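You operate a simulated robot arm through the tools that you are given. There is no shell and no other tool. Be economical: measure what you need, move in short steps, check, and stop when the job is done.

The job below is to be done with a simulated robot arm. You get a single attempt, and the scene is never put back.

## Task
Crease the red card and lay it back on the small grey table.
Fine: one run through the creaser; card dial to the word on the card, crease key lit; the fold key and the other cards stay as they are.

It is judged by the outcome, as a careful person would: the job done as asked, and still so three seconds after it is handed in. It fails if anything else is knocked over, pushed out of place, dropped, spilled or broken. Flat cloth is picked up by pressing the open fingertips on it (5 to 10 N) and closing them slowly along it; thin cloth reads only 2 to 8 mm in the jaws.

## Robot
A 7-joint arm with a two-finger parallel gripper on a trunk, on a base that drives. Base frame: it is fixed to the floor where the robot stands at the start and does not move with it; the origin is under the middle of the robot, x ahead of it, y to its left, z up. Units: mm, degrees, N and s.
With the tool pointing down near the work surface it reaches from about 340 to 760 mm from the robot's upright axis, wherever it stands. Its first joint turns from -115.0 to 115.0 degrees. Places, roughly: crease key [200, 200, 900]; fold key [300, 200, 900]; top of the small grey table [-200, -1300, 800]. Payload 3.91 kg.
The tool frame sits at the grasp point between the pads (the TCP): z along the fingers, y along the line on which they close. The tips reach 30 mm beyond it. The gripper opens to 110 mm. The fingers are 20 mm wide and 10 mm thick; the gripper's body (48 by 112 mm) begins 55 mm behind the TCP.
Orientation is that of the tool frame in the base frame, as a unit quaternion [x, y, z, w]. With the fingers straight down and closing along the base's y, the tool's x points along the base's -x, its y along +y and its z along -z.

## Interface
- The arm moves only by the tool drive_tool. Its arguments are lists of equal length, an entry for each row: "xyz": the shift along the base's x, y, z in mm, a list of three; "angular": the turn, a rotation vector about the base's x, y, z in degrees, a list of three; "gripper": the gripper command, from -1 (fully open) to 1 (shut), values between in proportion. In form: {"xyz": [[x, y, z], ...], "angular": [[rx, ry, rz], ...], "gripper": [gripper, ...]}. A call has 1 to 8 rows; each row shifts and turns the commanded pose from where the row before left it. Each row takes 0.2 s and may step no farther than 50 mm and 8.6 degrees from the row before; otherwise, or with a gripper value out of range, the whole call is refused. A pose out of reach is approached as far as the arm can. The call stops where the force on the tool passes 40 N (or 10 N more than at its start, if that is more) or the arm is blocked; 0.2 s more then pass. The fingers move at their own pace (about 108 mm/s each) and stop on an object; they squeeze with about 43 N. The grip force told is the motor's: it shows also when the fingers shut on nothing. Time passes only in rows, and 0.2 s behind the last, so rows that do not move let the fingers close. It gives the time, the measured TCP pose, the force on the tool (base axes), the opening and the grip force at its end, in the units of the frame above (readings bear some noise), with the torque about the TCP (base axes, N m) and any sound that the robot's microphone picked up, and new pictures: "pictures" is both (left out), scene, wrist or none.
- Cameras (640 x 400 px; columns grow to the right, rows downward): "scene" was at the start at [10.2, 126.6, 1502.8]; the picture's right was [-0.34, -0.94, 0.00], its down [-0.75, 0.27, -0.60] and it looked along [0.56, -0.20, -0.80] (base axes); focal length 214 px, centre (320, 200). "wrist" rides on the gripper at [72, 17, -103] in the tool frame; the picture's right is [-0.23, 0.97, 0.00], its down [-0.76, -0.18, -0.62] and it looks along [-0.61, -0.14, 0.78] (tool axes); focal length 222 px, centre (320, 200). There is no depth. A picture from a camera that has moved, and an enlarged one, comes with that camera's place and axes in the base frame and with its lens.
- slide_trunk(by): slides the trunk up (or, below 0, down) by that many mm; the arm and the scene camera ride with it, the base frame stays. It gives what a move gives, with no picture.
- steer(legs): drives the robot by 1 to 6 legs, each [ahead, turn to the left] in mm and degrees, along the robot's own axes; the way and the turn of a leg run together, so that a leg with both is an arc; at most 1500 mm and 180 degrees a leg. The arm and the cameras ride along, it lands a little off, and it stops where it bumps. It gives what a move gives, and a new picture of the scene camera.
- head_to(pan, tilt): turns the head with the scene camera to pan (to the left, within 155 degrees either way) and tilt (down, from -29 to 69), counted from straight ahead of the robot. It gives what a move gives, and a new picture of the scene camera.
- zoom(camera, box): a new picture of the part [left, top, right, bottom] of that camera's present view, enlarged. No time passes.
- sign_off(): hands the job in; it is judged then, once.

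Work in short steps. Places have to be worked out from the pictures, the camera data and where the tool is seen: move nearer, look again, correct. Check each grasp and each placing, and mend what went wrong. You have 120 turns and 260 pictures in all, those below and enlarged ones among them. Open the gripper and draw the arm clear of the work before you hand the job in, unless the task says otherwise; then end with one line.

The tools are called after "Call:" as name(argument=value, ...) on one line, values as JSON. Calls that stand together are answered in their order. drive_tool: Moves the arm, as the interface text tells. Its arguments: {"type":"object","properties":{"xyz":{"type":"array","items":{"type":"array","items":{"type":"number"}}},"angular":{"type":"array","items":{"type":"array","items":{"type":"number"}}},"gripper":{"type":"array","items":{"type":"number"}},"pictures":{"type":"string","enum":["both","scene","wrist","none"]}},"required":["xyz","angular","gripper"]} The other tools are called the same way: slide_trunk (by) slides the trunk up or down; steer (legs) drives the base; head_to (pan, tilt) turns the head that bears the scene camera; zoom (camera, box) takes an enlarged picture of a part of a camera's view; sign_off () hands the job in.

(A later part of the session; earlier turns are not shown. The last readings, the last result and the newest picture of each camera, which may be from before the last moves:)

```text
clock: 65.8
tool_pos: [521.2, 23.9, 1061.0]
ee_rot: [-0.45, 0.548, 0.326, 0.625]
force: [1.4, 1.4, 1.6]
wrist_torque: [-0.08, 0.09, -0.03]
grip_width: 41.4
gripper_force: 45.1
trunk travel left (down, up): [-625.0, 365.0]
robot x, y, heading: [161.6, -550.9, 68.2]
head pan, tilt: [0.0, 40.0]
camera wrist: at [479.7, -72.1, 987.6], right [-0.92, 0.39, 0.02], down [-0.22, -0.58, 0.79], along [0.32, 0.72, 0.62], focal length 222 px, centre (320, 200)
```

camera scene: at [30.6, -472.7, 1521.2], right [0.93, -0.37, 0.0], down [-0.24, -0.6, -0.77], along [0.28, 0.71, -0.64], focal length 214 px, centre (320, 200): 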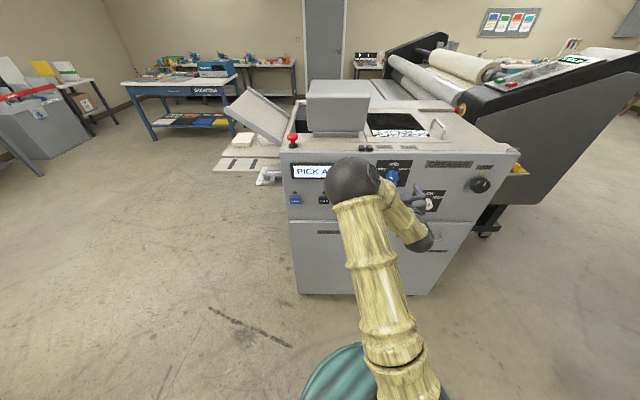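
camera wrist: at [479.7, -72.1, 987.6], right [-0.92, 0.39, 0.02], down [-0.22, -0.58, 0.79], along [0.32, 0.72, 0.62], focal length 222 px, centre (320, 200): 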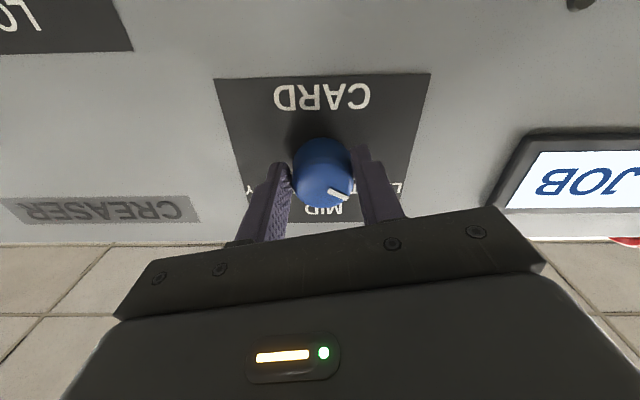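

Gripped at 41 mm. Rotate clockwise about the panel normal by ~48°.

Call:
drive_tool(xyz=[[0, 0, 0], [0, 0, 0], [0, 0, 0], [0, 0, 0], [0, 0, 0], [0, 0, 0], [0, 0, 0]], angular=[[3.06, 7.39, 0], [3.06, 7.39, 0], [3.06, 7.39, 0], [3.06, 7.39, 0], [3.06, 7.39, 0], [3.06, 7.39, 0], [0, 0, 0]], gripper=[1, 1, 1, 1, 1, 1, 1])

Call:
zoom(camera="scene", box=[280, 130, 520, 250])

```text
clock: 67.4
tool_pos: [515.3, 25.8, 1063.0]
ee_rot: [-0.192, 0.684, 0.554, 0.434]
force: [-14.0, 10.9, 10.9]
wrist_torque: [0.23, -0.24, 0.76]
grip_width: 41.2
gripper_force: 44.5
trunk travel left (down, up): [-625.0, 365.0]
robot x, y, heading: [159.6, -556.0, 68.1]
head pan, tilt: [0.0, 40.0]
camera scene: at [27.8, -472.2, 1521.0], right [0.93, -0.37, 0.0], down [-0.24, -0.6, -0.77], along [0.28, 0.71, -0.64], focal length 214 px, centre (320, 200)
camera wrist: at [424.3, -49.4, 1015.3], right [-0.6, 0.25, 0.76], down [0.31, -0.8, 0.52], along [0.74, 0.55, 0.4], focal length 222 px, centre (320, 200)
```

scene: 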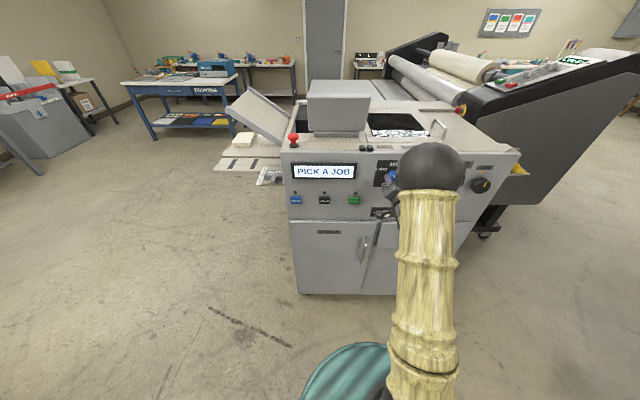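
wrist: 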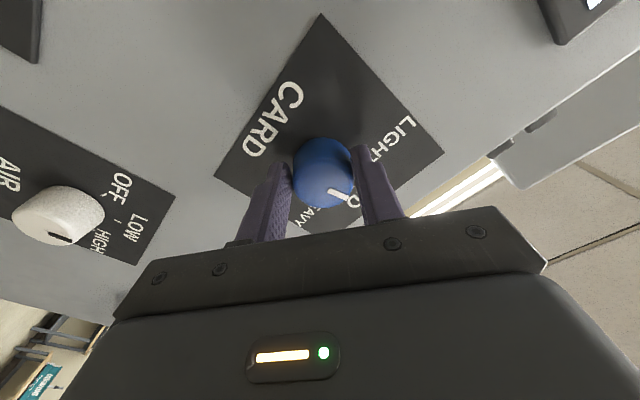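

```text
2.67 times, centred on (400, 190) of scene
camera zoom: at [27.8, -472.2, 1521.0], right [0.93, -0.37, 0.0], down [-0.24, -0.6, -0.77], along [0.28, 0.71, -0.64], focal length 572 px, centre (107, 227)
```

zoom: 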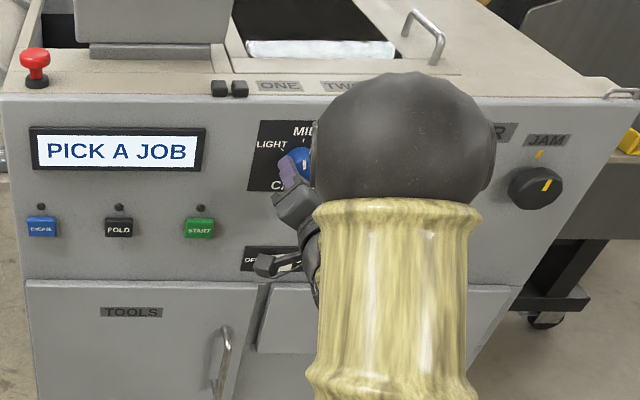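

The pointer looks near MID now. Release and draw back to verify.

Call:
drive_tool(xyz=[[0, 0, 0], [0, 0, 0], [-11, -28, 0], [-11, -28, 0], [-11, -28, 0], [0, 0, 0]], angular=[[0, 0, 0], [0, 0, 0], [0, 0, 0], [0, 0, 0], [0, 0, 0], [0, 0, 0]], gripper=[-0.4, -1, -1, -1, -1, -1])

Call:
zoom(camera="wrist", box=[200, 0, 480, 200])

```text
clock: 68.8
tool_pos: [486.5, -61.8, 1061.9]
ee_rot: [-0.191, 0.685, 0.552, 0.435]
force: [-1.0, -0.5, 1.0]
wrist_torque: [-0.01, 0.0, 0.02]
grip_width: 109.7
gripper_force: 0.0
trunk travel left (down, up): [-625.0, 365.0]
robot x, y, heading: [160.8, -552.7, 68.4]
head pan, tilt: [0.0, 40.0]
camera scene: at [30.7, -473.1, 1521.2], right [0.93, -0.37, 0.0], down [-0.24, -0.6, -0.77], along [0.28, 0.71, -0.64], focal length 214 px, centre (320, 200)
camera wrist: at [394.9, -136.0, 1014.3], right [-0.6, 0.26, 0.76], down [0.31, -0.8, 0.52], along [0.74, 0.54, 0.4], focal length 222 px, centre (320, 200)
```

scene: 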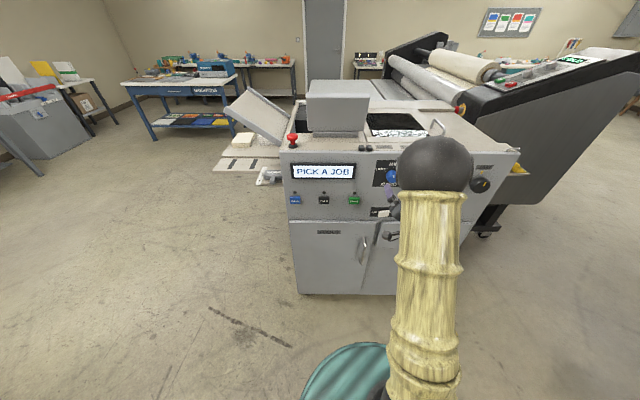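
wrist: 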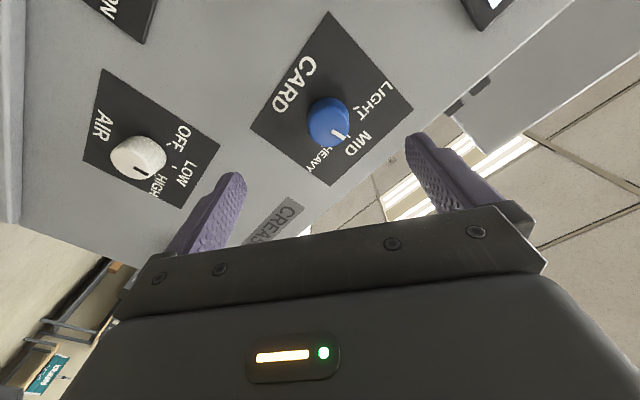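

```text
2.00 times, centred on (340, 100) of wrist
camera zoom: at [394.9, -136.0, 1014.3], right [-0.6, 0.26, 0.76], down [0.31, -0.8, 0.52], along [0.74, 0.54, 0.4], focal length 444 px, centre (280, 400)
```

zoom: 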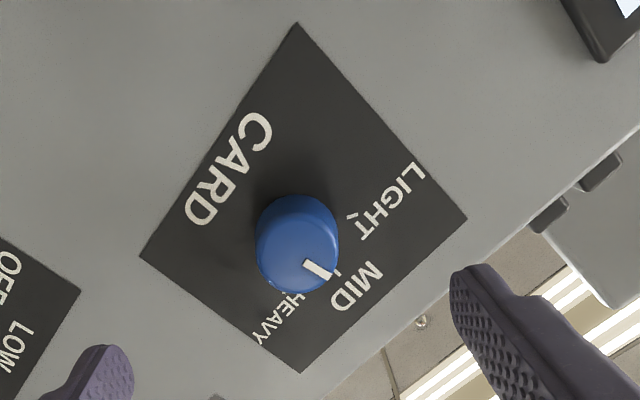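

Mark seems at MID; I'll verify with the scene camera once the arm is away. Shift the base ~340 mm left along the panel for the crease key.

Call:
steer(legs=[[0, 89], [345, 0], [0, -89]])

Call:
zoom(camera="scene", box=[380, 140, 540, 240])

```text
clock: 82.3
tool_pos: [172.3, 69.1, 1062.8]
ee_rot: [-0.188, 0.686, 0.55, 0.437]
force: [-0.2, -0.2, 0.4]
wrist_torque: [-0.01, -0.01, -0.02]
grip_width: 110.2
gripper_force: 0.1
trunk travel left (down, up): [-625.0, 365.0]
robot x, y, heading: [-160.8, -418.8, 67.7]
head pan, tilt: [0.0, 40.0]
camera scene: at [-287.4, -338.4, 1521.2], right [0.93, -0.38, 0.0], down [-0.24, -0.59, -0.77], along [0.29, 0.71, -0.64], focal length 214 px, centre (320, 200)
```

scene: 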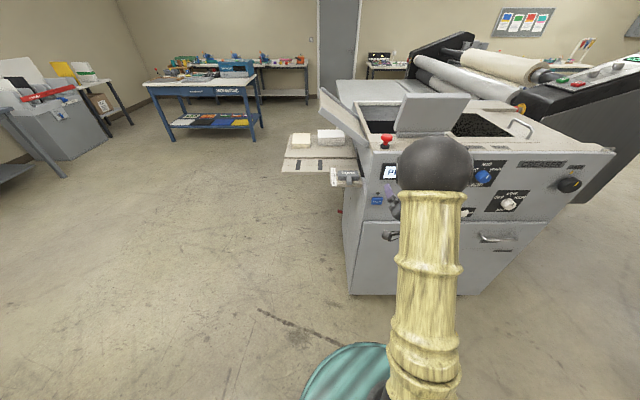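

```text
4.00 times, centred on (460, 190) of scene
camera zoom: at [-287.4, -338.4, 1521.2], right [0.93, -0.38, 0.0], down [-0.24, -0.59, -0.77], along [0.29, 0.71, -0.64], focal length 858 px, centre (-240, 240)
```

zoom: 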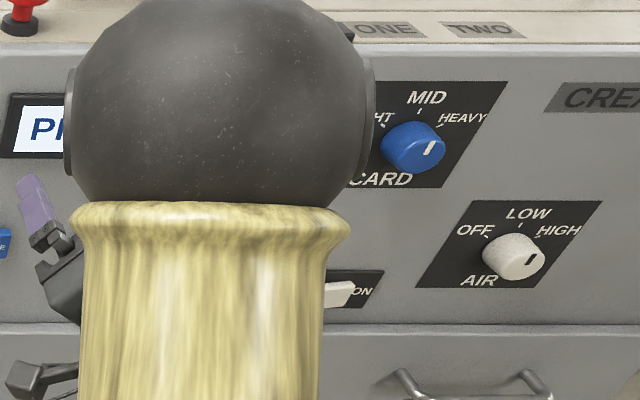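

Dial may be slightly past MID; I'll check square-on later. Now close the gripper and line up with the crease key.

Call:
drive_tool(xyz=[[-12, 5, -37], [-12, 5, -37], [-11, 5, -37], [0, 0, 0]], angular=[[-3.06, -7.39, 0], [-3.06, -7.39, 0], [-3.06, -7.39, 0], [0, 0, 0]], gripper=[1, 1, 1, 1])

```text
clock: 83.3
tool_pos: [147.0, 77.8, 950.3]
ee_rot: [-0.326, 0.63, 0.449, 0.544]
force: [-0.2, 0.5, 0.0]
wrist_torque: [-0.01, -0.02, -0.02]
grip_width: 0.0
gripper_force: 37.8
out of reach, approached as far as the arm can: row 3
trunk travel left (down, up): [-625.0, 365.0]
robot x, y, heading: [-158.1, -420.4, 67.8]
head pan, tilt: [0.0, 40.0]
camera scene: at [-287.2, -338.4, 1521.3], right [0.93, -0.38, 0.0], down [-0.24, -0.59, -0.77], along [0.29, 0.71, -0.64], focal length 214 px, centre (320, 200)
camera wrist: at [76.8, -5.3, 883.2], right [-0.83, 0.36, 0.43], down [0.07, -0.7, 0.71], along [0.55, 0.62, 0.56], focal length 222 px, centre (320, 200)
```

scene: 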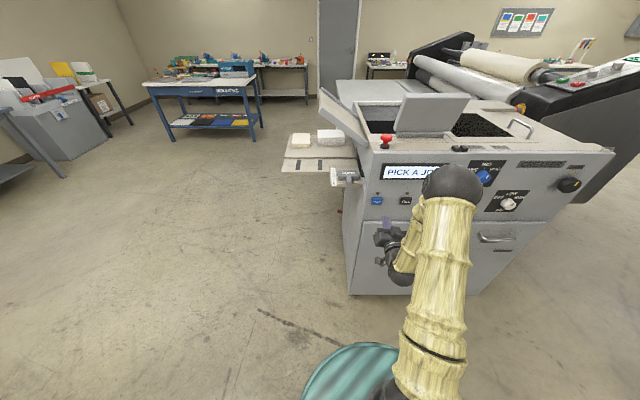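
wrist: 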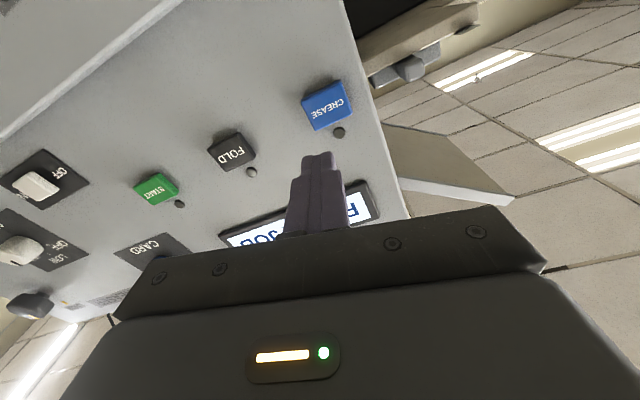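

Crease key triangulates to (183,195,941). Advance toward it keeping ~35 mm gap, and check alignment.

Call:
drive_tool(xyz=[[0, 0, -9], [11, 28, 0], [11, 28, 0], [0, 0, 0]], angular=[[0, 0, 0], [0, 0, 0], [0, 0, 0], [0, 0, 0]], gripper=[1, 1, 1, 1], pictures="wrist")

```text
clock: 84.3
tool_pos: [179.9, 127.3, 940.8]
ee_rot: [-0.326, 0.63, 0.449, 0.543]
force: [0.0, 0.5, 0.0]
wrist_torque: [0.01, 0.02, -0.02]
grip_width: 0.0
gripper_force: 38.0
out of reach, approached as far as the arm can: row 2, 3
trunk travel left (down, up): [-625.0, 365.0]
robot x, y, heading: [-157.5, -421.0, 67.7]
head pan, tilt: [0.0, 40.0]
camera wrist: at [109.8, 43.9, 873.8], right [-0.83, 0.35, 0.43], down [0.07, -0.7, 0.71], along [0.55, 0.62, 0.56], focal length 222 px, centre (320, 200)
```

wrist: 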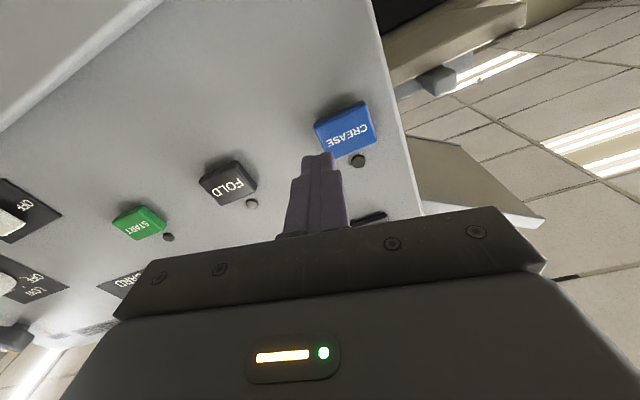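

The tip is ~23 mm too far right and the arm is at its limit there. A 2.2° left base turn shifts the tip left by ~24 mm.

Call:
steer(legs=[[0, 2.2]])

Call:
drive_tool(xyz=[[0, 0, 0]], angular=[[0, 0, 0]], gripper=[1], pictures="wrist")

```text
clock: 85.2
tool_pos: [158.2, 139.4, 940.8]
ee_rot: [-0.339, 0.623, 0.461, 0.534]
force: [-0.4, -0.4, -0.2]
wrist_torque: [0.01, -0.02, 0.02]
grip_width: 0.3
gripper_force: 38.3
trunk travel left (down, up): [-625.0, 365.0]
robot x, y, heading: [-153.1, -419.5, 69.9]
head pan, tilt: [0.0, 40.0]
camera scene: at [-290.4, -343.5, 1521.2], right [0.94, -0.34, 0.0], down [-0.22, -0.6, -0.77], along [0.26, 0.72, -0.64], focal length 214 px, centre (320, 200)
```

scene: 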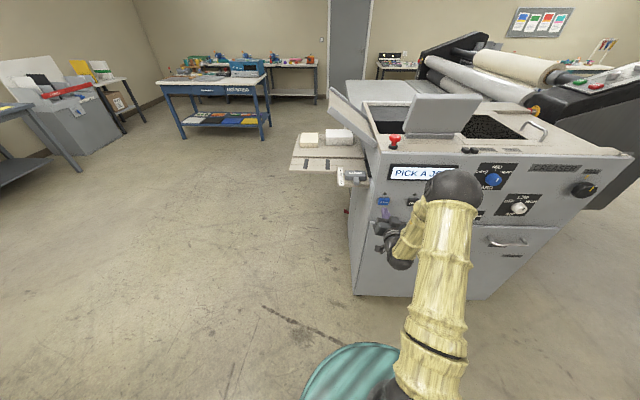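

```text
clock: 85.6
tool_pos: [157.7, 140.2, 940.0]
ee_rot: [-0.339, 0.623, 0.461, 0.533]
force: [-0.8, -0.7, -0.3]
wrist_torque: [-0.02, 0.06, -0.01]
grip_width: 0.0
gripper_force: 37.8
trunk travel left (down, up): [-625.0, 365.0]
robot x, y, heading: [-154.7, -419.2, 70.1]
head pan, tilt: [0.0, 40.0]
camera wrist: at [91.6, 53.6, 874.0], right [-0.84, 0.32, 0.43], down [0.1, -0.7, 0.71], along [0.53, 0.64, 0.56], focal length 222 px, centre (320, 200)
```

wrist: 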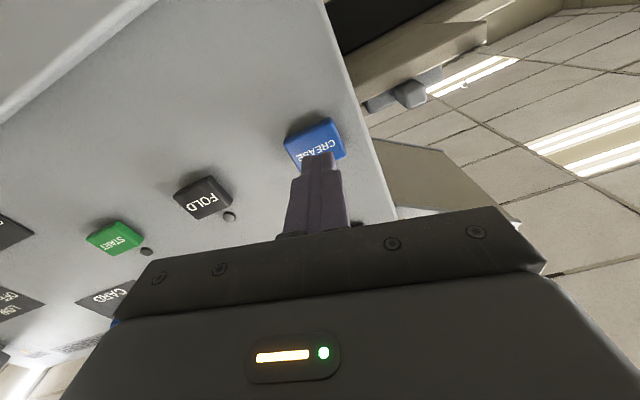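

Aligned with the crease key. Advance and press gently.

Call:
drive_tool(xyz=[[4, 9, 0], [4, 9, 0], [2, 5, 0], [1, 3, 0], [1, 3, 0], [1, 3, 0]], angular=[[0, 0, 0], [0, 0, 0], [0, 0, 0], [0, 0, 0], [0, 0, 0], [0, 0, 0]], gripper=[1, 1, 1, 1, 1, 1])

```text
clock: 87.0
tool_pos: [171.8, 170.6, 941.4]
ee_rot: [-0.34, 0.622, 0.462, 0.532]
force: [-0.7, -1.7, 0.5]
wrist_torque: [0.03, -0.01, -0.03]
grip_width: 0.2
gripper_force: 38.1
trunk travel left (down, up): [-625.0, 365.0]
robot x, y, heading: [-152.5, -417.3, 70.1]
head pan, tilt: [0.0, 40.0]
camera scene: at [-290.5, -343.8, 1521.3], right [0.94, -0.34, 0.0], down [-0.22, -0.6, -0.77], along [0.26, 0.72, -0.64], focal length 214 px, centre (320, 200)
camera wrist: at [106.3, 84.7, 873.9], right [-0.85, 0.32, 0.43], down [0.1, -0.7, 0.71], along [0.52, 0.64, 0.56], focal length 222 px, centre (320, 200)
```

scene: 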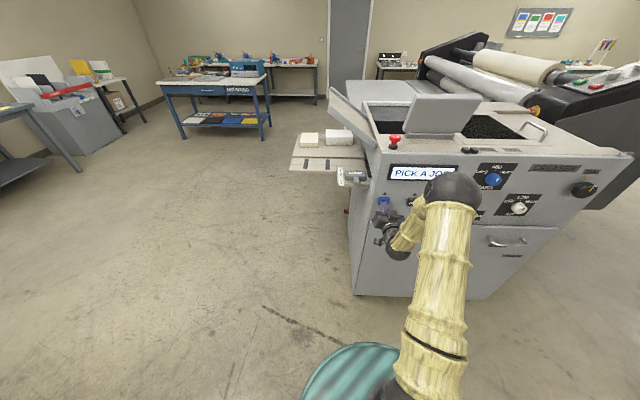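
wrist: 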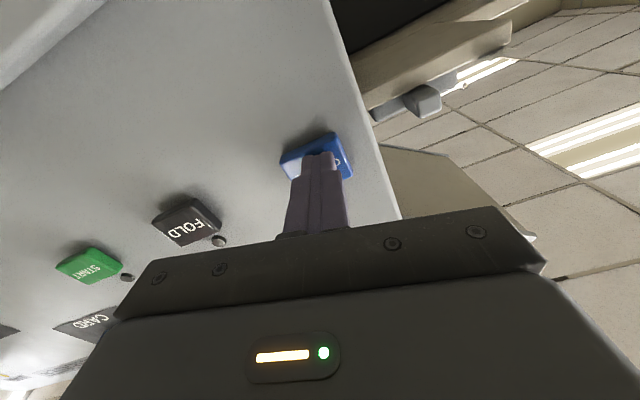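

Just touching. Press a few mm more.

Call:
drive_tool(xyz=[[1, 2, 0], [1, 2, 0], [1, 2, 0]], angular=[[0, 0, 0], [0, 0, 0], [0, 0, 0]], gripper=[1, 1, 1])

```text
clock: 87.8
tool_pos: [175.1, 175.3, 940.6]
ee_rot: [-0.341, 0.622, 0.462, 0.532]
force: [-6.6, -10.4, -0.2]
wrist_torque: [0.07, -0.1, 0.0]
grip_width: 0.1
gripper_force: 37.5
trunk travel left (down, up): [-625.0, 365.0]
robot x, y, heading: [-155.3, -420.9, 70.0]
head pan, tilt: [0.0, 40.0]
heard: click
camera scene: at [-291.2, -344.9, 1521.2], right [0.94, -0.34, 0.0], down [-0.22, -0.6, -0.77], along [0.26, 0.72, -0.64], focal length 214 px, centre (320, 200)
camera wrist: at [108.6, 89.7, 874.0], right [-0.85, 0.32, 0.43], down [0.1, -0.7, 0.71], along [0.52, 0.64, 0.56], focal length 222 px, centre (320, 200)
```

scene: 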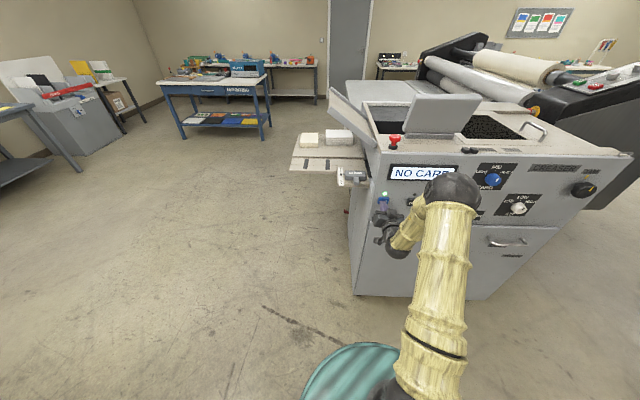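
wrist: 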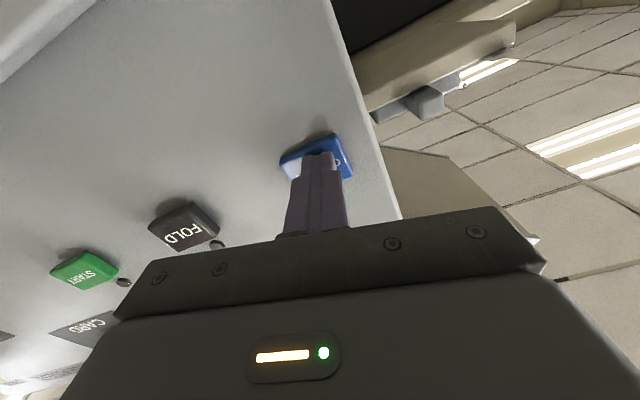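

Click heard, crease lamp lit, display says NO CARD. Retract and inspect the dial.

Call:
drive_tool(xyz=[[-11, -28, 0], [-17, -42, 0], [-17, -42, 0], [0, 0, 0]], angular=[[0, 0, 0], [0, 0, 0], [0, 0, 0], [0, 0, 0]], gripper=[1, 1, 1, 1], pictures="none")

Call:
head_to(pan=-25, tilt=38)

Call:
zoom(camera="scene", box=[300, 130, 420, 230])

```text
clock: 88.8
tool_pos: [129.7, 67.2, 943.1]
ee_rot: [-0.338, 0.623, 0.46, 0.534]
force: [-0.4, 0.5, -0.8]
wrist_torque: [0.03, 0.02, 0.01]
grip_width: 0.0
gripper_force: 37.2
trunk travel left (down, up): [-625.0, 365.0]
robot x, y, heading: [-155.7, -413.9, 70.0]
head pan, tilt: [0.0, 40.0]
```

```text
clock: 89.7
tool_pos: [130.1, 66.3, 941.9]
ee_rot: [-0.338, 0.623, 0.46, 0.534]
force: [-0.2, 0.5, 0.0]
wrist_torque: [0.01, 0.02, 0.0]
grip_width: 0.1
gripper_force: 37.8
trunk travel left (down, up): [-625.0, 365.0]
robot x, y, heading: [-153.7, -418.4, 70.1]
head pan, tilt: [-25.0, 38.0]
camera scene: at [-258.5, -362.4, 1524.2], right [0.71, -0.71, 0.0], down [-0.44, -0.44, -0.79], along [0.56, 0.56, -0.62], focal length 214 px, centre (320, 200)
```

scene: 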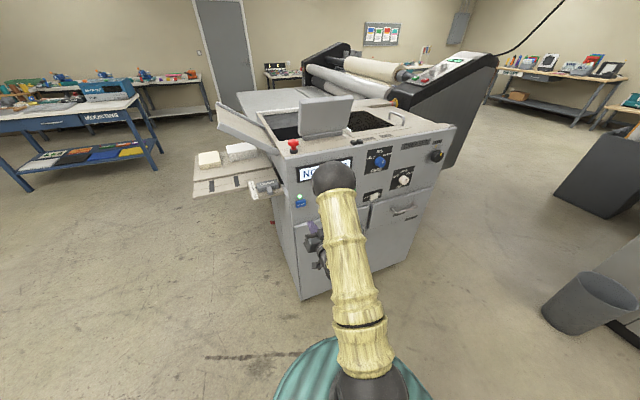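

```text
4.00 times, centred on (360, 180) of scene
camera zoom: at [-258.5, -362.4, 1524.2], right [0.71, -0.71, 0.0], down [-0.44, -0.44, -0.79], along [0.56, 0.56, -0.62], focal length 858 px, centre (160, 280)
```

zoom: 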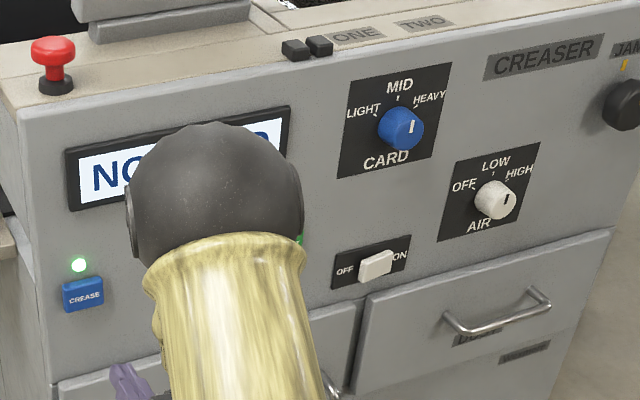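

Crease lamp is lit. To judge the dial exactly I drive along the panel and look at it square-on with the head.

Call:
steer(legs=[[0, -92.5], [519, 0]])

Call:
head_to(pan=90, tilt=45)

Call:
zoom(camera="scene", box=[280, 160, 380, 240])

```text
clock: 98.9
tool_pos: [801.1, -927.3, 941.8]
ee_rot: [0.216, 0.676, -0.067, 0.702]
force: [1.1, -0.3, 0.1]
wrist_torque: [0.02, 0.01, 0.02]
grip_width: 0.0
gripper_force: 38.0
trunk travel left (down, up): [-625.0, 365.0]
robot x, y, heading: [327.1, -619.9, -22.4]
head pan, tilt: [-25.0, 38.0]
camera scene: at [390.6, -520.2, 1524.2], right [-0.74, -0.68, 0.0], down [-0.42, 0.45, -0.79], along [0.53, -0.58, -0.62], focal length 214 px, centre (320, 200)
```

scene: 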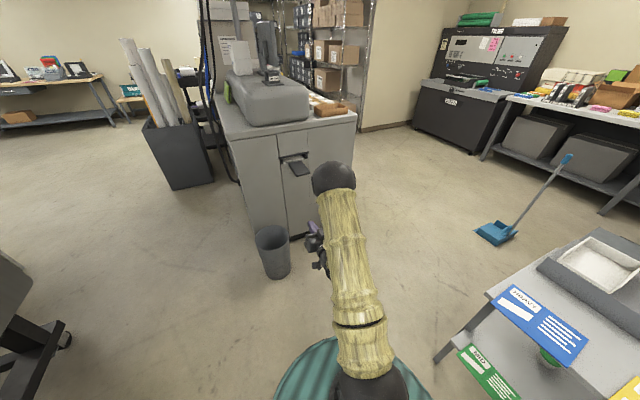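

```text
clock: 100.8
tool_pos: [801.1, -926.9, 940.6]
ee_rot: [0.216, 0.675, -0.067, 0.702]
force: [0.2, 0.1, 0.0]
wrist_torque: [-0.01, 0.01, 0.01]
grip_width: 0.2
gripper_force: 38.2
trunk travel left (down, up): [-625.0, 365.0]
robot x, y, heading: [331.6, -616.6, -22.3]
head pan, tilt: [90.0, 45.0]
camera scene: at [363.0, -381.4, 1514.0], right [0.92, -0.38, 0.0], down [-0.27, -0.65, -0.71], along [0.27, 0.65, -0.71], focal length 214 px, centre (320, 200)
```

scene: 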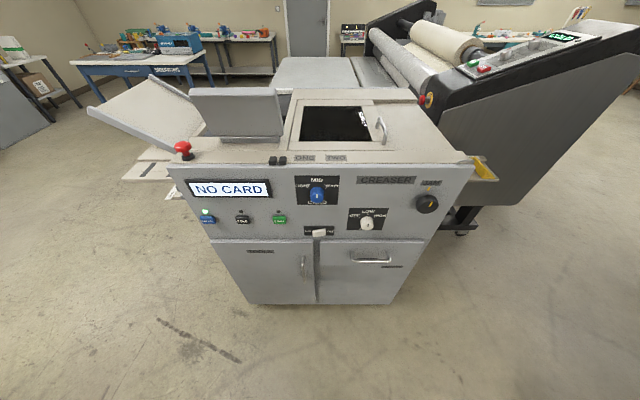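

```text
5.00 times, centred on (330, 200) of scene
camera zoom: at [363.0, -381.4, 1514.0], right [0.92, -0.38, 0.0], down [-0.27, -0.65, -0.71], along [0.27, 0.65, -0.71], focal length 1072 px, centre (270, 200)
```

zoom: 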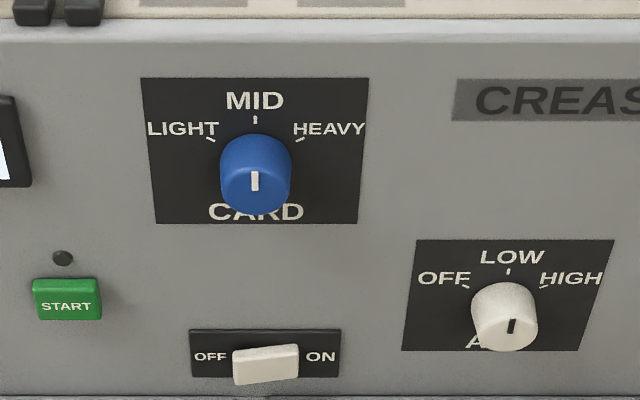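

The dial is exactly at MID. Now I fold the arm back to pointing down and higher before driving to the table.

Call:
drive_tool(xyz=[[0, 0, 30], [0, 0, 30], [0, 0, 30], [0, 0, 30], [0, 0, 30], [0, 0, 30], [0, 0, 30], [0, 0, 30]], angular=[[3.03, 7.4, 0], [3.03, 7.4, 0], [3.03, 7.4, 0], [3.03, 7.4, 0], [3.03, 7.4, 0], [3.03, 7.4, 0], [3.03, 7.4, 0], [3.03, 7.4, 0]], gripper=[1, 1, 1, 1, 1, 1, 1, 1], pictures="none")

Call:
drive_tool(xyz=[[0, 0, 0], [0, 0, 0], [0, 0, 0], [0, 0, 0]], angular=[[3.03, 7.4, 0], [3.03, 7.4, 0], [3.03, 7.4, 0], [0, 0, 0]], gripper=[-1, -1, -1, -1], pictures="none")

Call:
steer(legs=[[0, 179.8], [590, 0], [0, 90]])

Call:
head_to(pan=0, tilt=55)

```text
clock: 102.6
tool_pos: [808.5, -921.9, 1172.9]
ee_rot: [0.292, 0.923, -0.009, 0.252]
force: [-2.8, -1.2, -0.7]
wrist_torque: [0.1, -0.16, 0.14]
grip_width: 0.2
gripper_force: 37.4
out of reach, approached as far as the arm can: row 6
trunk travel left (down, up): [-625.0, 365.0]
robot x, y, heading: [325.6, -620.6, -22.4]
head pan, tilt: [90.0, 45.0]
```

```text
clock: 103.6
tool_pos: [804.9, -922.5, 1172.7]
ee_rot: [0.296, 0.954, -0.001, 0.041]
force: [-0.5, -0.1, -0.1]
wrist_torque: [-0.03, 0.02, -0.03]
grip_width: 109.8
gripper_force: 0.1
trunk travel left (down, up): [-625.0, 365.0]
robot x, y, heading: [326.3, -619.3, -22.7]
head pan, tilt: [90.0, 45.0]
```

```text
clock: 123.9
tool_pos: [-518.3, -881.2, 1171.8]
ee_rot: [0.88, 0.472, -0.03, 0.028]
force: [1.0, 0.6, 0.0]
wrist_torque: [-0.01, -0.01, 0.0]
grip_width: 110.1
gripper_force: 0.1
trunk travel left (down, up): [-625.0, 365.0]
robot x, y, heading: [-220.3, -402.2, -111.6]
head pan, tilt: [90.0, 45.0]
camera scene: at [19.1, -432.9, 1514.0], right [-0.37, -0.93, 0.0], down [-0.66, 0.26, -0.71], along [0.66, -0.26, -0.71], focal length 214 px, centre (320, 200)
```

scene: 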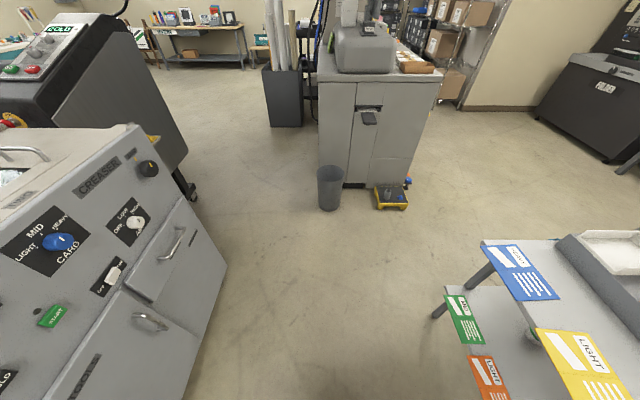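

```text
clock: 125.5
tool_pos: [-519.5, -881.7, 1171.7]
ee_rot: [0.881, 0.472, -0.029, 0.029]
force: [0.3, 0.1, 0.6]
wrist_torque: [-0.04, 0.02, -0.01]
grip_width: 110.1
gripper_force: 0.0
trunk travel left (down, up): [-625.0, 365.0]
robot x, y, heading: [-223.4, -402.4, -111.5]
head pan, tilt: [0.0, 55.0]
camera scene: at [-83.1, -470.0, 1500.6], right [-0.93, 0.37, 0.0], down [0.3, 0.76, -0.57], along [-0.21, -0.53, -0.82], focal length 214 px, centre (320, 200)
```

scene: 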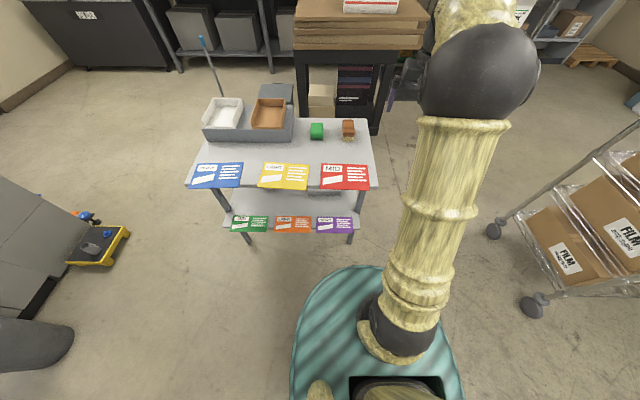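

I'm facing the table squarely. Zoom on the red card edges.

Call:
zoom(camera="scene", box=[180, 90, 400, 240])

Call:
zoom(camera="scene", box=[300, 150, 390, 210])

```text
2.67 times, centred on (290, 165) of scene
camera zoom: at [-83.1, -470.0, 1500.6], right [-0.93, 0.37, 0.0], down [0.3, 0.76, -0.57], along [-0.21, -0.53, -0.82], focal length 572 px, centre (400, 293)
```

zoom: 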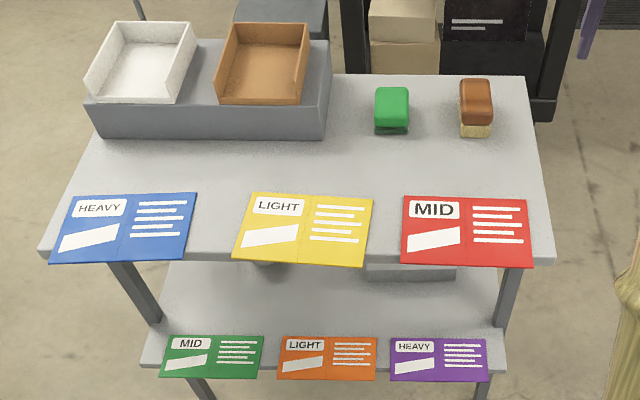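

```text
6.67 times, centred on (345, 180) of scene
camera zoom: at [-83.1, -470.0, 1500.6], right [-0.93, 0.37, 0.0], down [0.3, 0.76, -0.57], along [-0.21, -0.53, -0.82], focal length 1430 px, centre (153, 333)
```

zoom: 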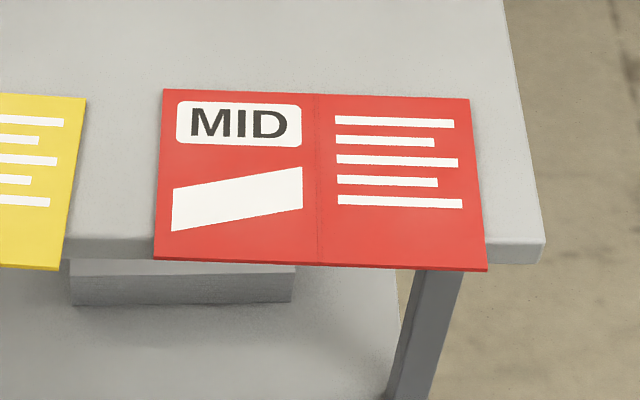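

The card overhangs the front edge by ~25 mm, good for pinching. Before grasping, look at the infeed side behind me.

Call:
head_to(pan=-155, tilt=35)

Call:
zoom(camera="scene", box=[280, 100, 520, 300])

```text
clock: 127.9
tool_pos: [-519.0, -881.2, 1172.1]
ee_rot: [0.881, 0.472, -0.03, 0.028]
force: [0.4, -0.2, 0.5]
wrist_torque: [0.01, -0.03, 0.02]
grip_width: 110.0
gripper_force: 0.0
trunk travel left (down, up): [-625.0, 365.0]
robot x, y, heading: [-220.1, -403.0, -111.5]
head pan, tilt: [-154.7, 35.0]
camera scene: at [-62.3, -315.0, 1528.8], right [1.0, 0.06, 0.0], down [0.04, -0.57, -0.82], along [-0.05, 0.82, -0.57], focal length 214 px, centre (320, 200)
```

scene: 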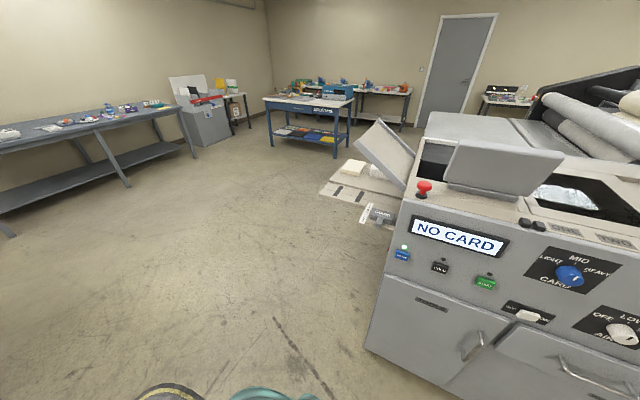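

```text
2.00 times, centred on (400, 200) of scene
camera zoom: at [-62.3, -315.0, 1528.8], right [1.0, 0.06, 0.0], down [0.04, -0.57, -0.82], along [-0.05, 0.82, -0.57], focal length 429 px, centre (160, 200)
```

zoom: 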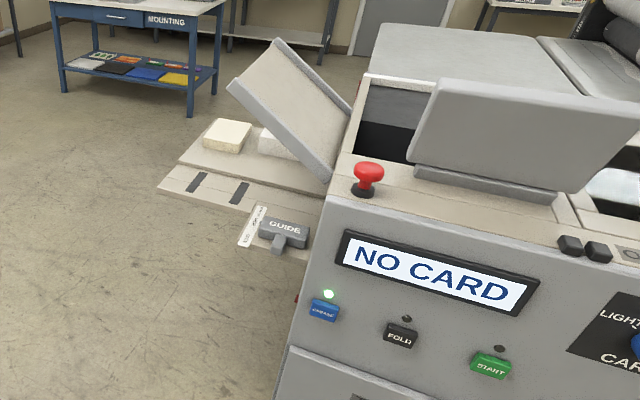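

I need to understand the infeed first. Drive around to the machine's left side and look.

Call:
steer(legs=[[0, -90], [480, 0], [0, -90], [450, 0]])

Call:
head_to(pan=-40, tilt=45)

Call:
zoom(camera="scene", box=[200, 100, 440, 300])

```text
clock: 144.9
tool_pos: [-221.8, 680.5, 1171.1]
ee_rot: [-0.481, 0.876, 0.028, 0.029]
force: [0.0, 0.1, 0.3]
wrist_torque: [-0.02, -0.03, 0.04]
grip_width: 110.3
gripper_force: 0.0
trunk travel left (down, up): [-625.0, 365.0]
robot x, y, heading: [-509.0, 192.3, 69.9]
head pan, tilt: [-154.7, 35.0]
camera scene: at [-665.7, 103.2, 1528.9], right [-1.0, -0.09, 0.0], down [-0.05, 0.57, -0.82], along [0.07, -0.82, -0.57], focal length 214 px, centre (320, 200)
```

scene: 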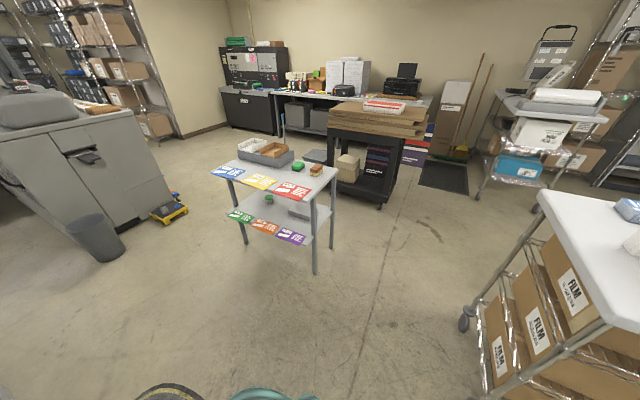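

```text
clock: 146.9
tool_pos: [-222.0, 680.5, 1172.1]
ee_rot: [-0.481, 0.876, 0.03, 0.03]
force: [0.2, -0.2, 0.2]
wrist_torque: [-0.03, -0.01, -0.01]
grip_width: 109.9
gripper_force: 0.1
trunk travel left (down, up): [-625.0, 365.0]
robot x, y, heading: [-510.0, 197.9, 69.9]
head pan, tilt: [-40.0, 45.0]
camera scene: at [-602.8, 230.7, 1514.0], right [0.49, -0.87, 0.0], down [-0.61, -0.35, -0.71], along [0.61, 0.35, -0.71], focal length 214 px, centre (320, 200)
```

scene: 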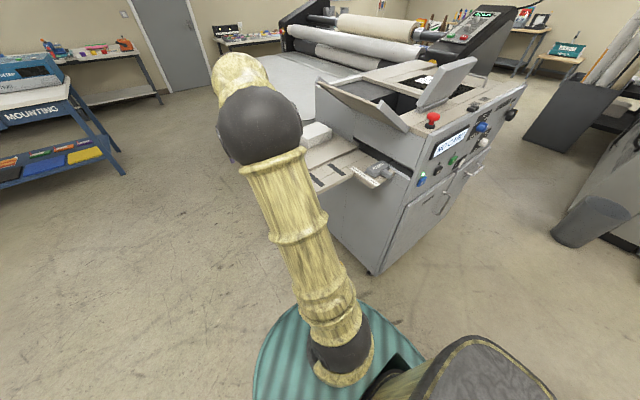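

```text
2.00 times, centred on (320, 200) of scene
camera zoom: at [-602.8, 230.7, 1514.0], right [0.49, -0.87, 0.0], down [-0.61, -0.35, -0.71], along [0.61, 0.35, -0.71], focal length 429 px, centre (320, 200)
```

zoom: 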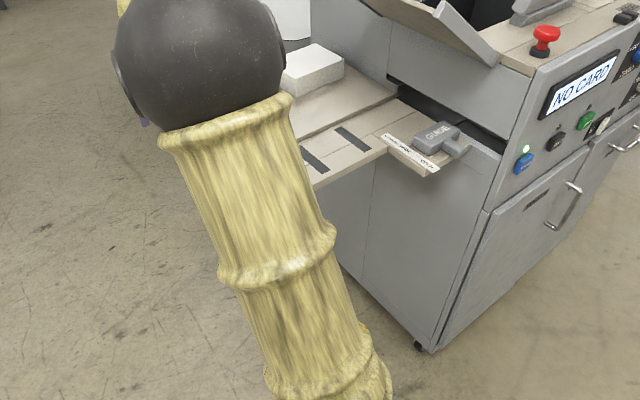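

The feed board with the guide and the slot behind it is visible. Use the wrist camera: take a picture and swing the arm out of the head's view.

Call:
drive_tool(xyz=[[40, -20, 0], [40, -20, 0], [40, -20, 0], [40, -20, 0], [30, -20, 0], [0, -30, 0]], angular=[[0, 0, -8], [0, 0, -8], [0, 0, -8], [0, 0, -8], [0, 0, -8], [0, 0, -5]], gripper=[-1, -1, -1, -1, -1, -1])

```text
clock: 148.3
tool_pos: [-31.4, 549.4, 1172.4]
ee_rot: [-0.108, 0.993, 0.016, 0.038]
force: [0.9, 0.9, -0.4]
wrist_torque: [-0.01, -0.01, 0.02]
grip_width: 110.1
gripper_force: 0.1
trunk travel left (down, up): [-625.0, 365.0]
robot x, y, heading: [-508.3, 196.6, 69.5]
head pan, tilt: [-40.0, 45.0]
camera scene: at [-603.1, 229.9, 1514.0], right [0.49, -0.87, 0.0], down [-0.61, -0.35, -0.71], along [0.61, 0.35, -0.71], focal length 214 px, centre (320, 200)
camera wrist: at [-112.7, 546.0, 1269.2], right [0.01, 1.0, 0.04], down [0.73, -0.04, 0.68], along [0.68, 0.02, -0.73], focal length 222 px, centre (320, 200)
```

scene: 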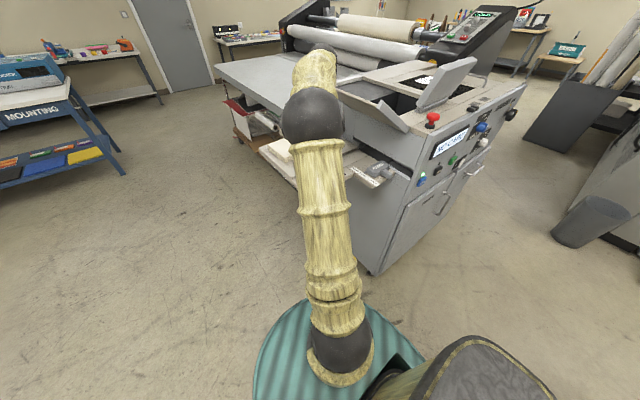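
wrist: 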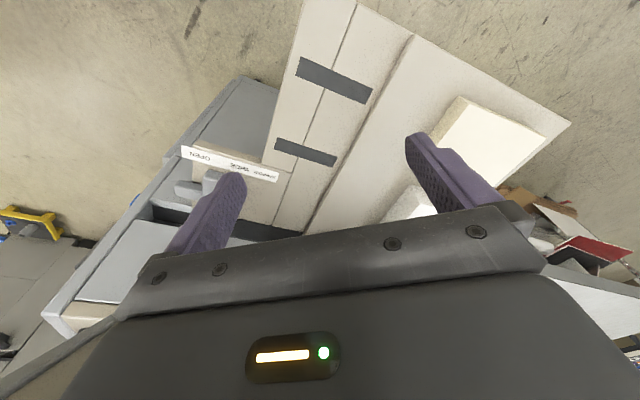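

Good view of the feed board. Back off along -x and lower to see the whole board and the slot.

Call:
drive_tool(xyz=[[-45, -10, 0], [-45, -10, -15], [-45, -10, -20], [-35, -10, -20], [0, 0, 0]], angular=[[0, 0, -3], [0, 0, -3], [0, 0, -3], [0, 0, -3], [0, 0, 0]], gripper=[0.5, 1, 1, 1, 1], pictures="none")

Call:
zoom(camera="wrist", box=[160, 0, 480, 200])

```text
refused: row 3 steps farther than a row can; nothing moved
```

```text
2.00 times, centred on (320, 100) of wrist
camera zoom: at [-112.7, 546.0, 1269.2], right [0.01, 1.0, 0.04], down [0.73, -0.04, 0.68], along [0.68, 0.02, -0.73], focal length 444 px, centre (320, 400)
```

zoom: 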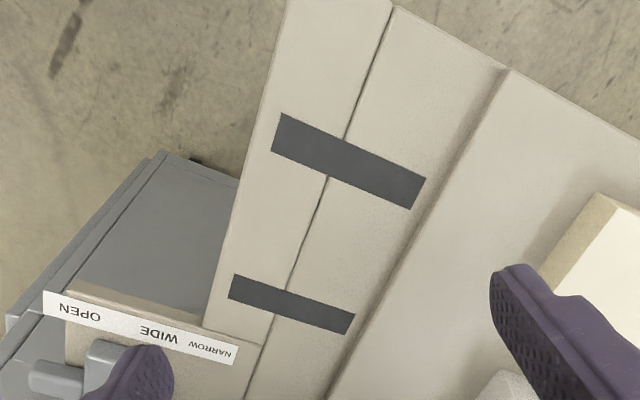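

Back off for the guide/slot view (smaller steps).

Call:
drive_tool(xyz=[[-45, -10, 0], [-45, -10, -10], [-42, -10, -20], [-35, -10, -20], [0, 0, 0]], angular=[[0, 0, -3], [0, 0, -3], [0, 0, -3], [0, 0, -3], [0, 0, 0]], gripper=[0.5, 1, 1, 1, 1], pictures="wrist")

Call:
zoom(camera="wrist", box=[120, 40, 440, 240])

```text
clock: 149.5
tool_pos: [-199.8, 509.8, 1121.8]
ee_rot: [-0.005, 0.999, 0.012, 0.041]
force: [0.2, 0.0, 0.3]
wrist_torque: [0.0, 0.06, 0.01]
grip_width: 0.0
gripper_force: 37.7
trunk travel left (down, up): [-625.0, 365.0]
robot x, y, heading: [-510.3, 195.6, 69.9]
head pan, tilt: [-40.0, 45.0]
camera wrist: at [-280.0, 524.2, 1219.2], right [0.22, 0.98, 0.04], down [0.71, -0.19, 0.68], along [0.67, -0.12, -0.73], focal length 222 px, centre (320, 200)
```

wrist: 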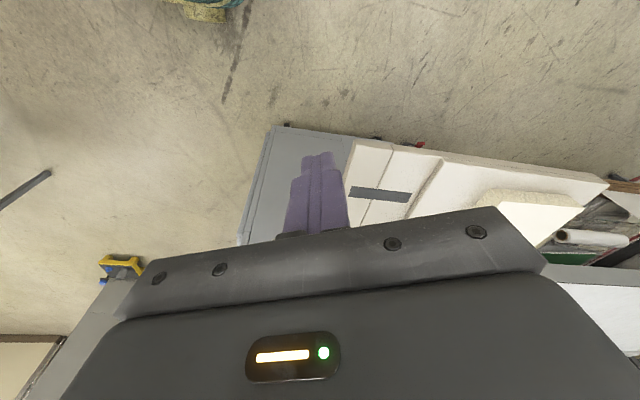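

```text
2.00 times, centred on (280, 140) of wrist
camera zoom: at [-280.0, 524.2, 1219.2], right [0.22, 0.98, 0.04], down [0.71, -0.19, 0.68], along [0.67, -0.12, -0.73], focal length 444 px, centre (400, 320)
```

zoom: 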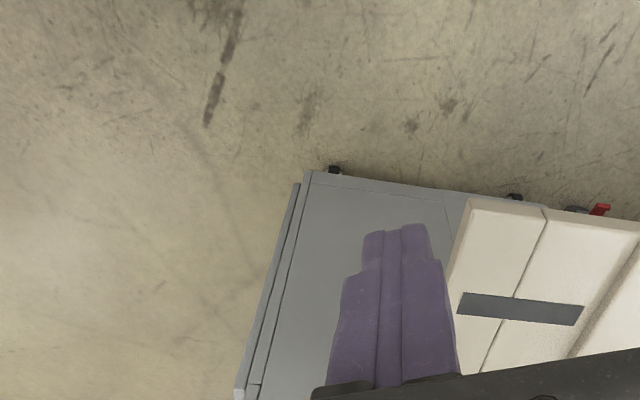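

The gripper hides it; check the scene camera now.

Call:
head_to(pan=-40, tilt=40)

Call:
zoom(camera="scene", box=[260, 130, 440, 250])

```text
clock: 150.1
tool_pos: [-200.2, 511.9, 1121.6]
ee_rot: [-0.004, 0.999, 0.011, 0.04]
force: [0.2, 0.5, 0.6]
wrist_torque: [0.0, -0.01, 0.04]
grip_width: 0.1
gripper_force: 37.8
trunk travel left (down, up): [-625.0, 365.0]
robot x, y, heading: [-508.5, 193.4, 69.8]
head pan, tilt: [-40.0, 40.0]
camera scene: at [-599.6, 232.5, 1521.2], right [0.49, -0.87, 0.0], down [-0.56, -0.32, -0.77], along [0.67, 0.38, -0.64], focal length 214 px, centre (320, 200)
```

scene: 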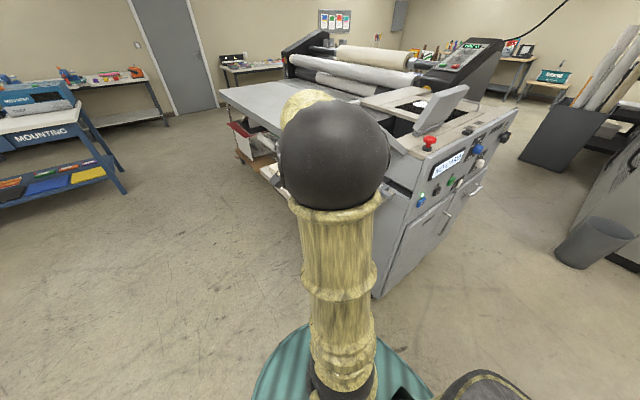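

```text
3.33 times, centred on (350, 190) of scene
camera zoom: at [-599.6, 232.5, 1521.2], right [0.49, -0.87, 0.0], down [-0.56, -0.32, -0.77], along [0.67, 0.38, -0.64], focal length 715 px, centre (220, 233)
```

zoom: 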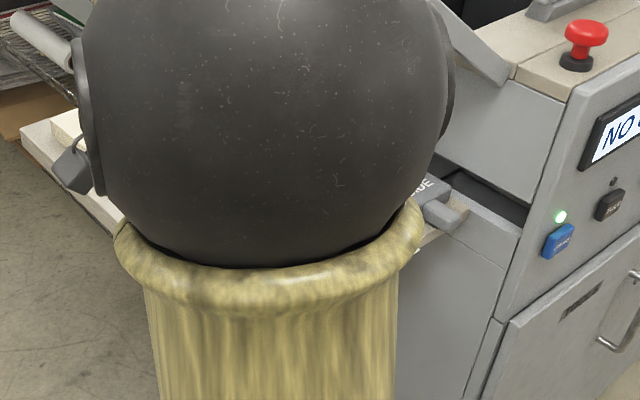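

Turn the robot right by 90° so that the arm is clear of the view.

Call:
steer(legs=[[0, -92]])

Call:
head_to(pan=35, tilt=38)

Call:
zoom(camera="scene", box=[220, 120, 420, 250])

```text
clock: 156.1
tool_pos: [-197.4, -120.6, 1122.2]
ee_rot: [0.707, 0.706, -0.02, 0.036]
force: [0.0, 0.2, -0.7]
wrist_torque: [0.03, 0.0, -0.03]
grip_width: 0.0
gripper_force: 37.2
trunk travel left (down, up): [-625.0, 365.0]
robot x, y, heading: [-511.5, 193.6, -21.2]
head pan, tilt: [-40.0, 40.0]
camera scene: at [-468.9, 283.2, 1521.3], right [-0.88, -0.48, 0.0], down [-0.31, 0.56, -0.77], along [0.37, -0.67, -0.64], focal length 214 px, centre (320, 200)
```

scene: 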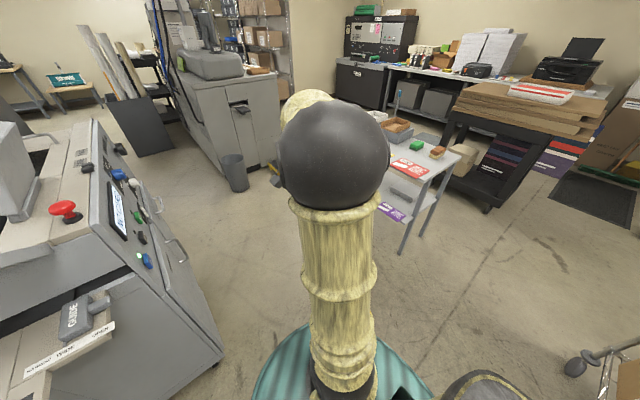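

```text
clock: 157.6
tool_pos: [-197.2, -119.2, 1122.7]
ee_rot: [0.707, 0.706, -0.02, 0.036]
force: [0.3, 0.0, -0.6]
wrist_torque: [0.01, -0.03, -0.02]
grip_width: 0.0
gripper_force: 38.1
trunk travel left (down, up): [-625.0, 365.0]
robot x, y, heading: [-512.1, 195.2, -21.3]
head pan, tilt: [35.0, 38.0]
camera scene: at [-426.2, 378.3, 1524.2], right [0.24, -0.97, 0.0], down [-0.6, -0.15, -0.79], along [0.77, 0.19, -0.62], focal length 214 px, centre (320, 200)
```

scene: 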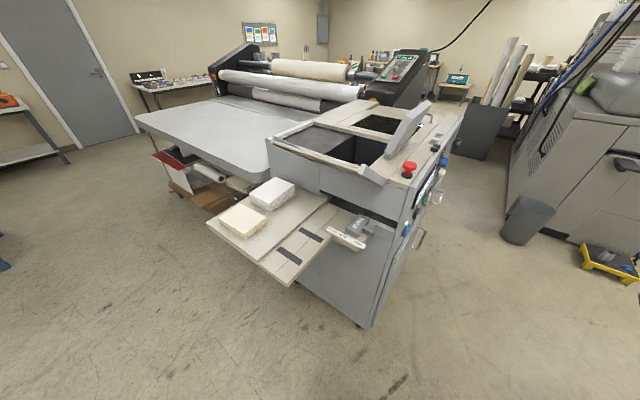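

```text
3.08 times, centred on (320, 185) of scene
camera zoom: at [-426.2, 378.3, 1524.2], right [0.24, -0.97, 0.0], down [-0.6, -0.15, -0.79], along [0.77, 0.19, -0.62], focal length 660 px, centre (320, 246)
```

zoom: 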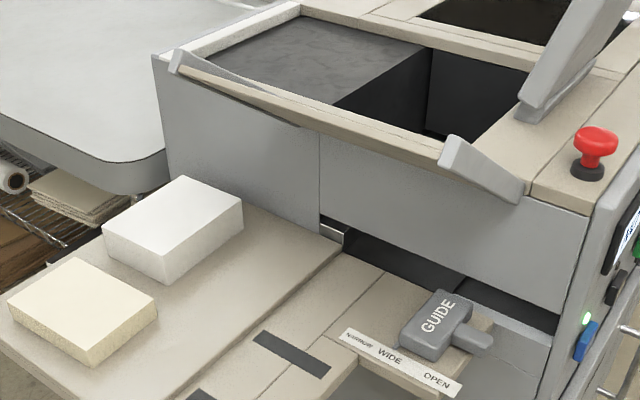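

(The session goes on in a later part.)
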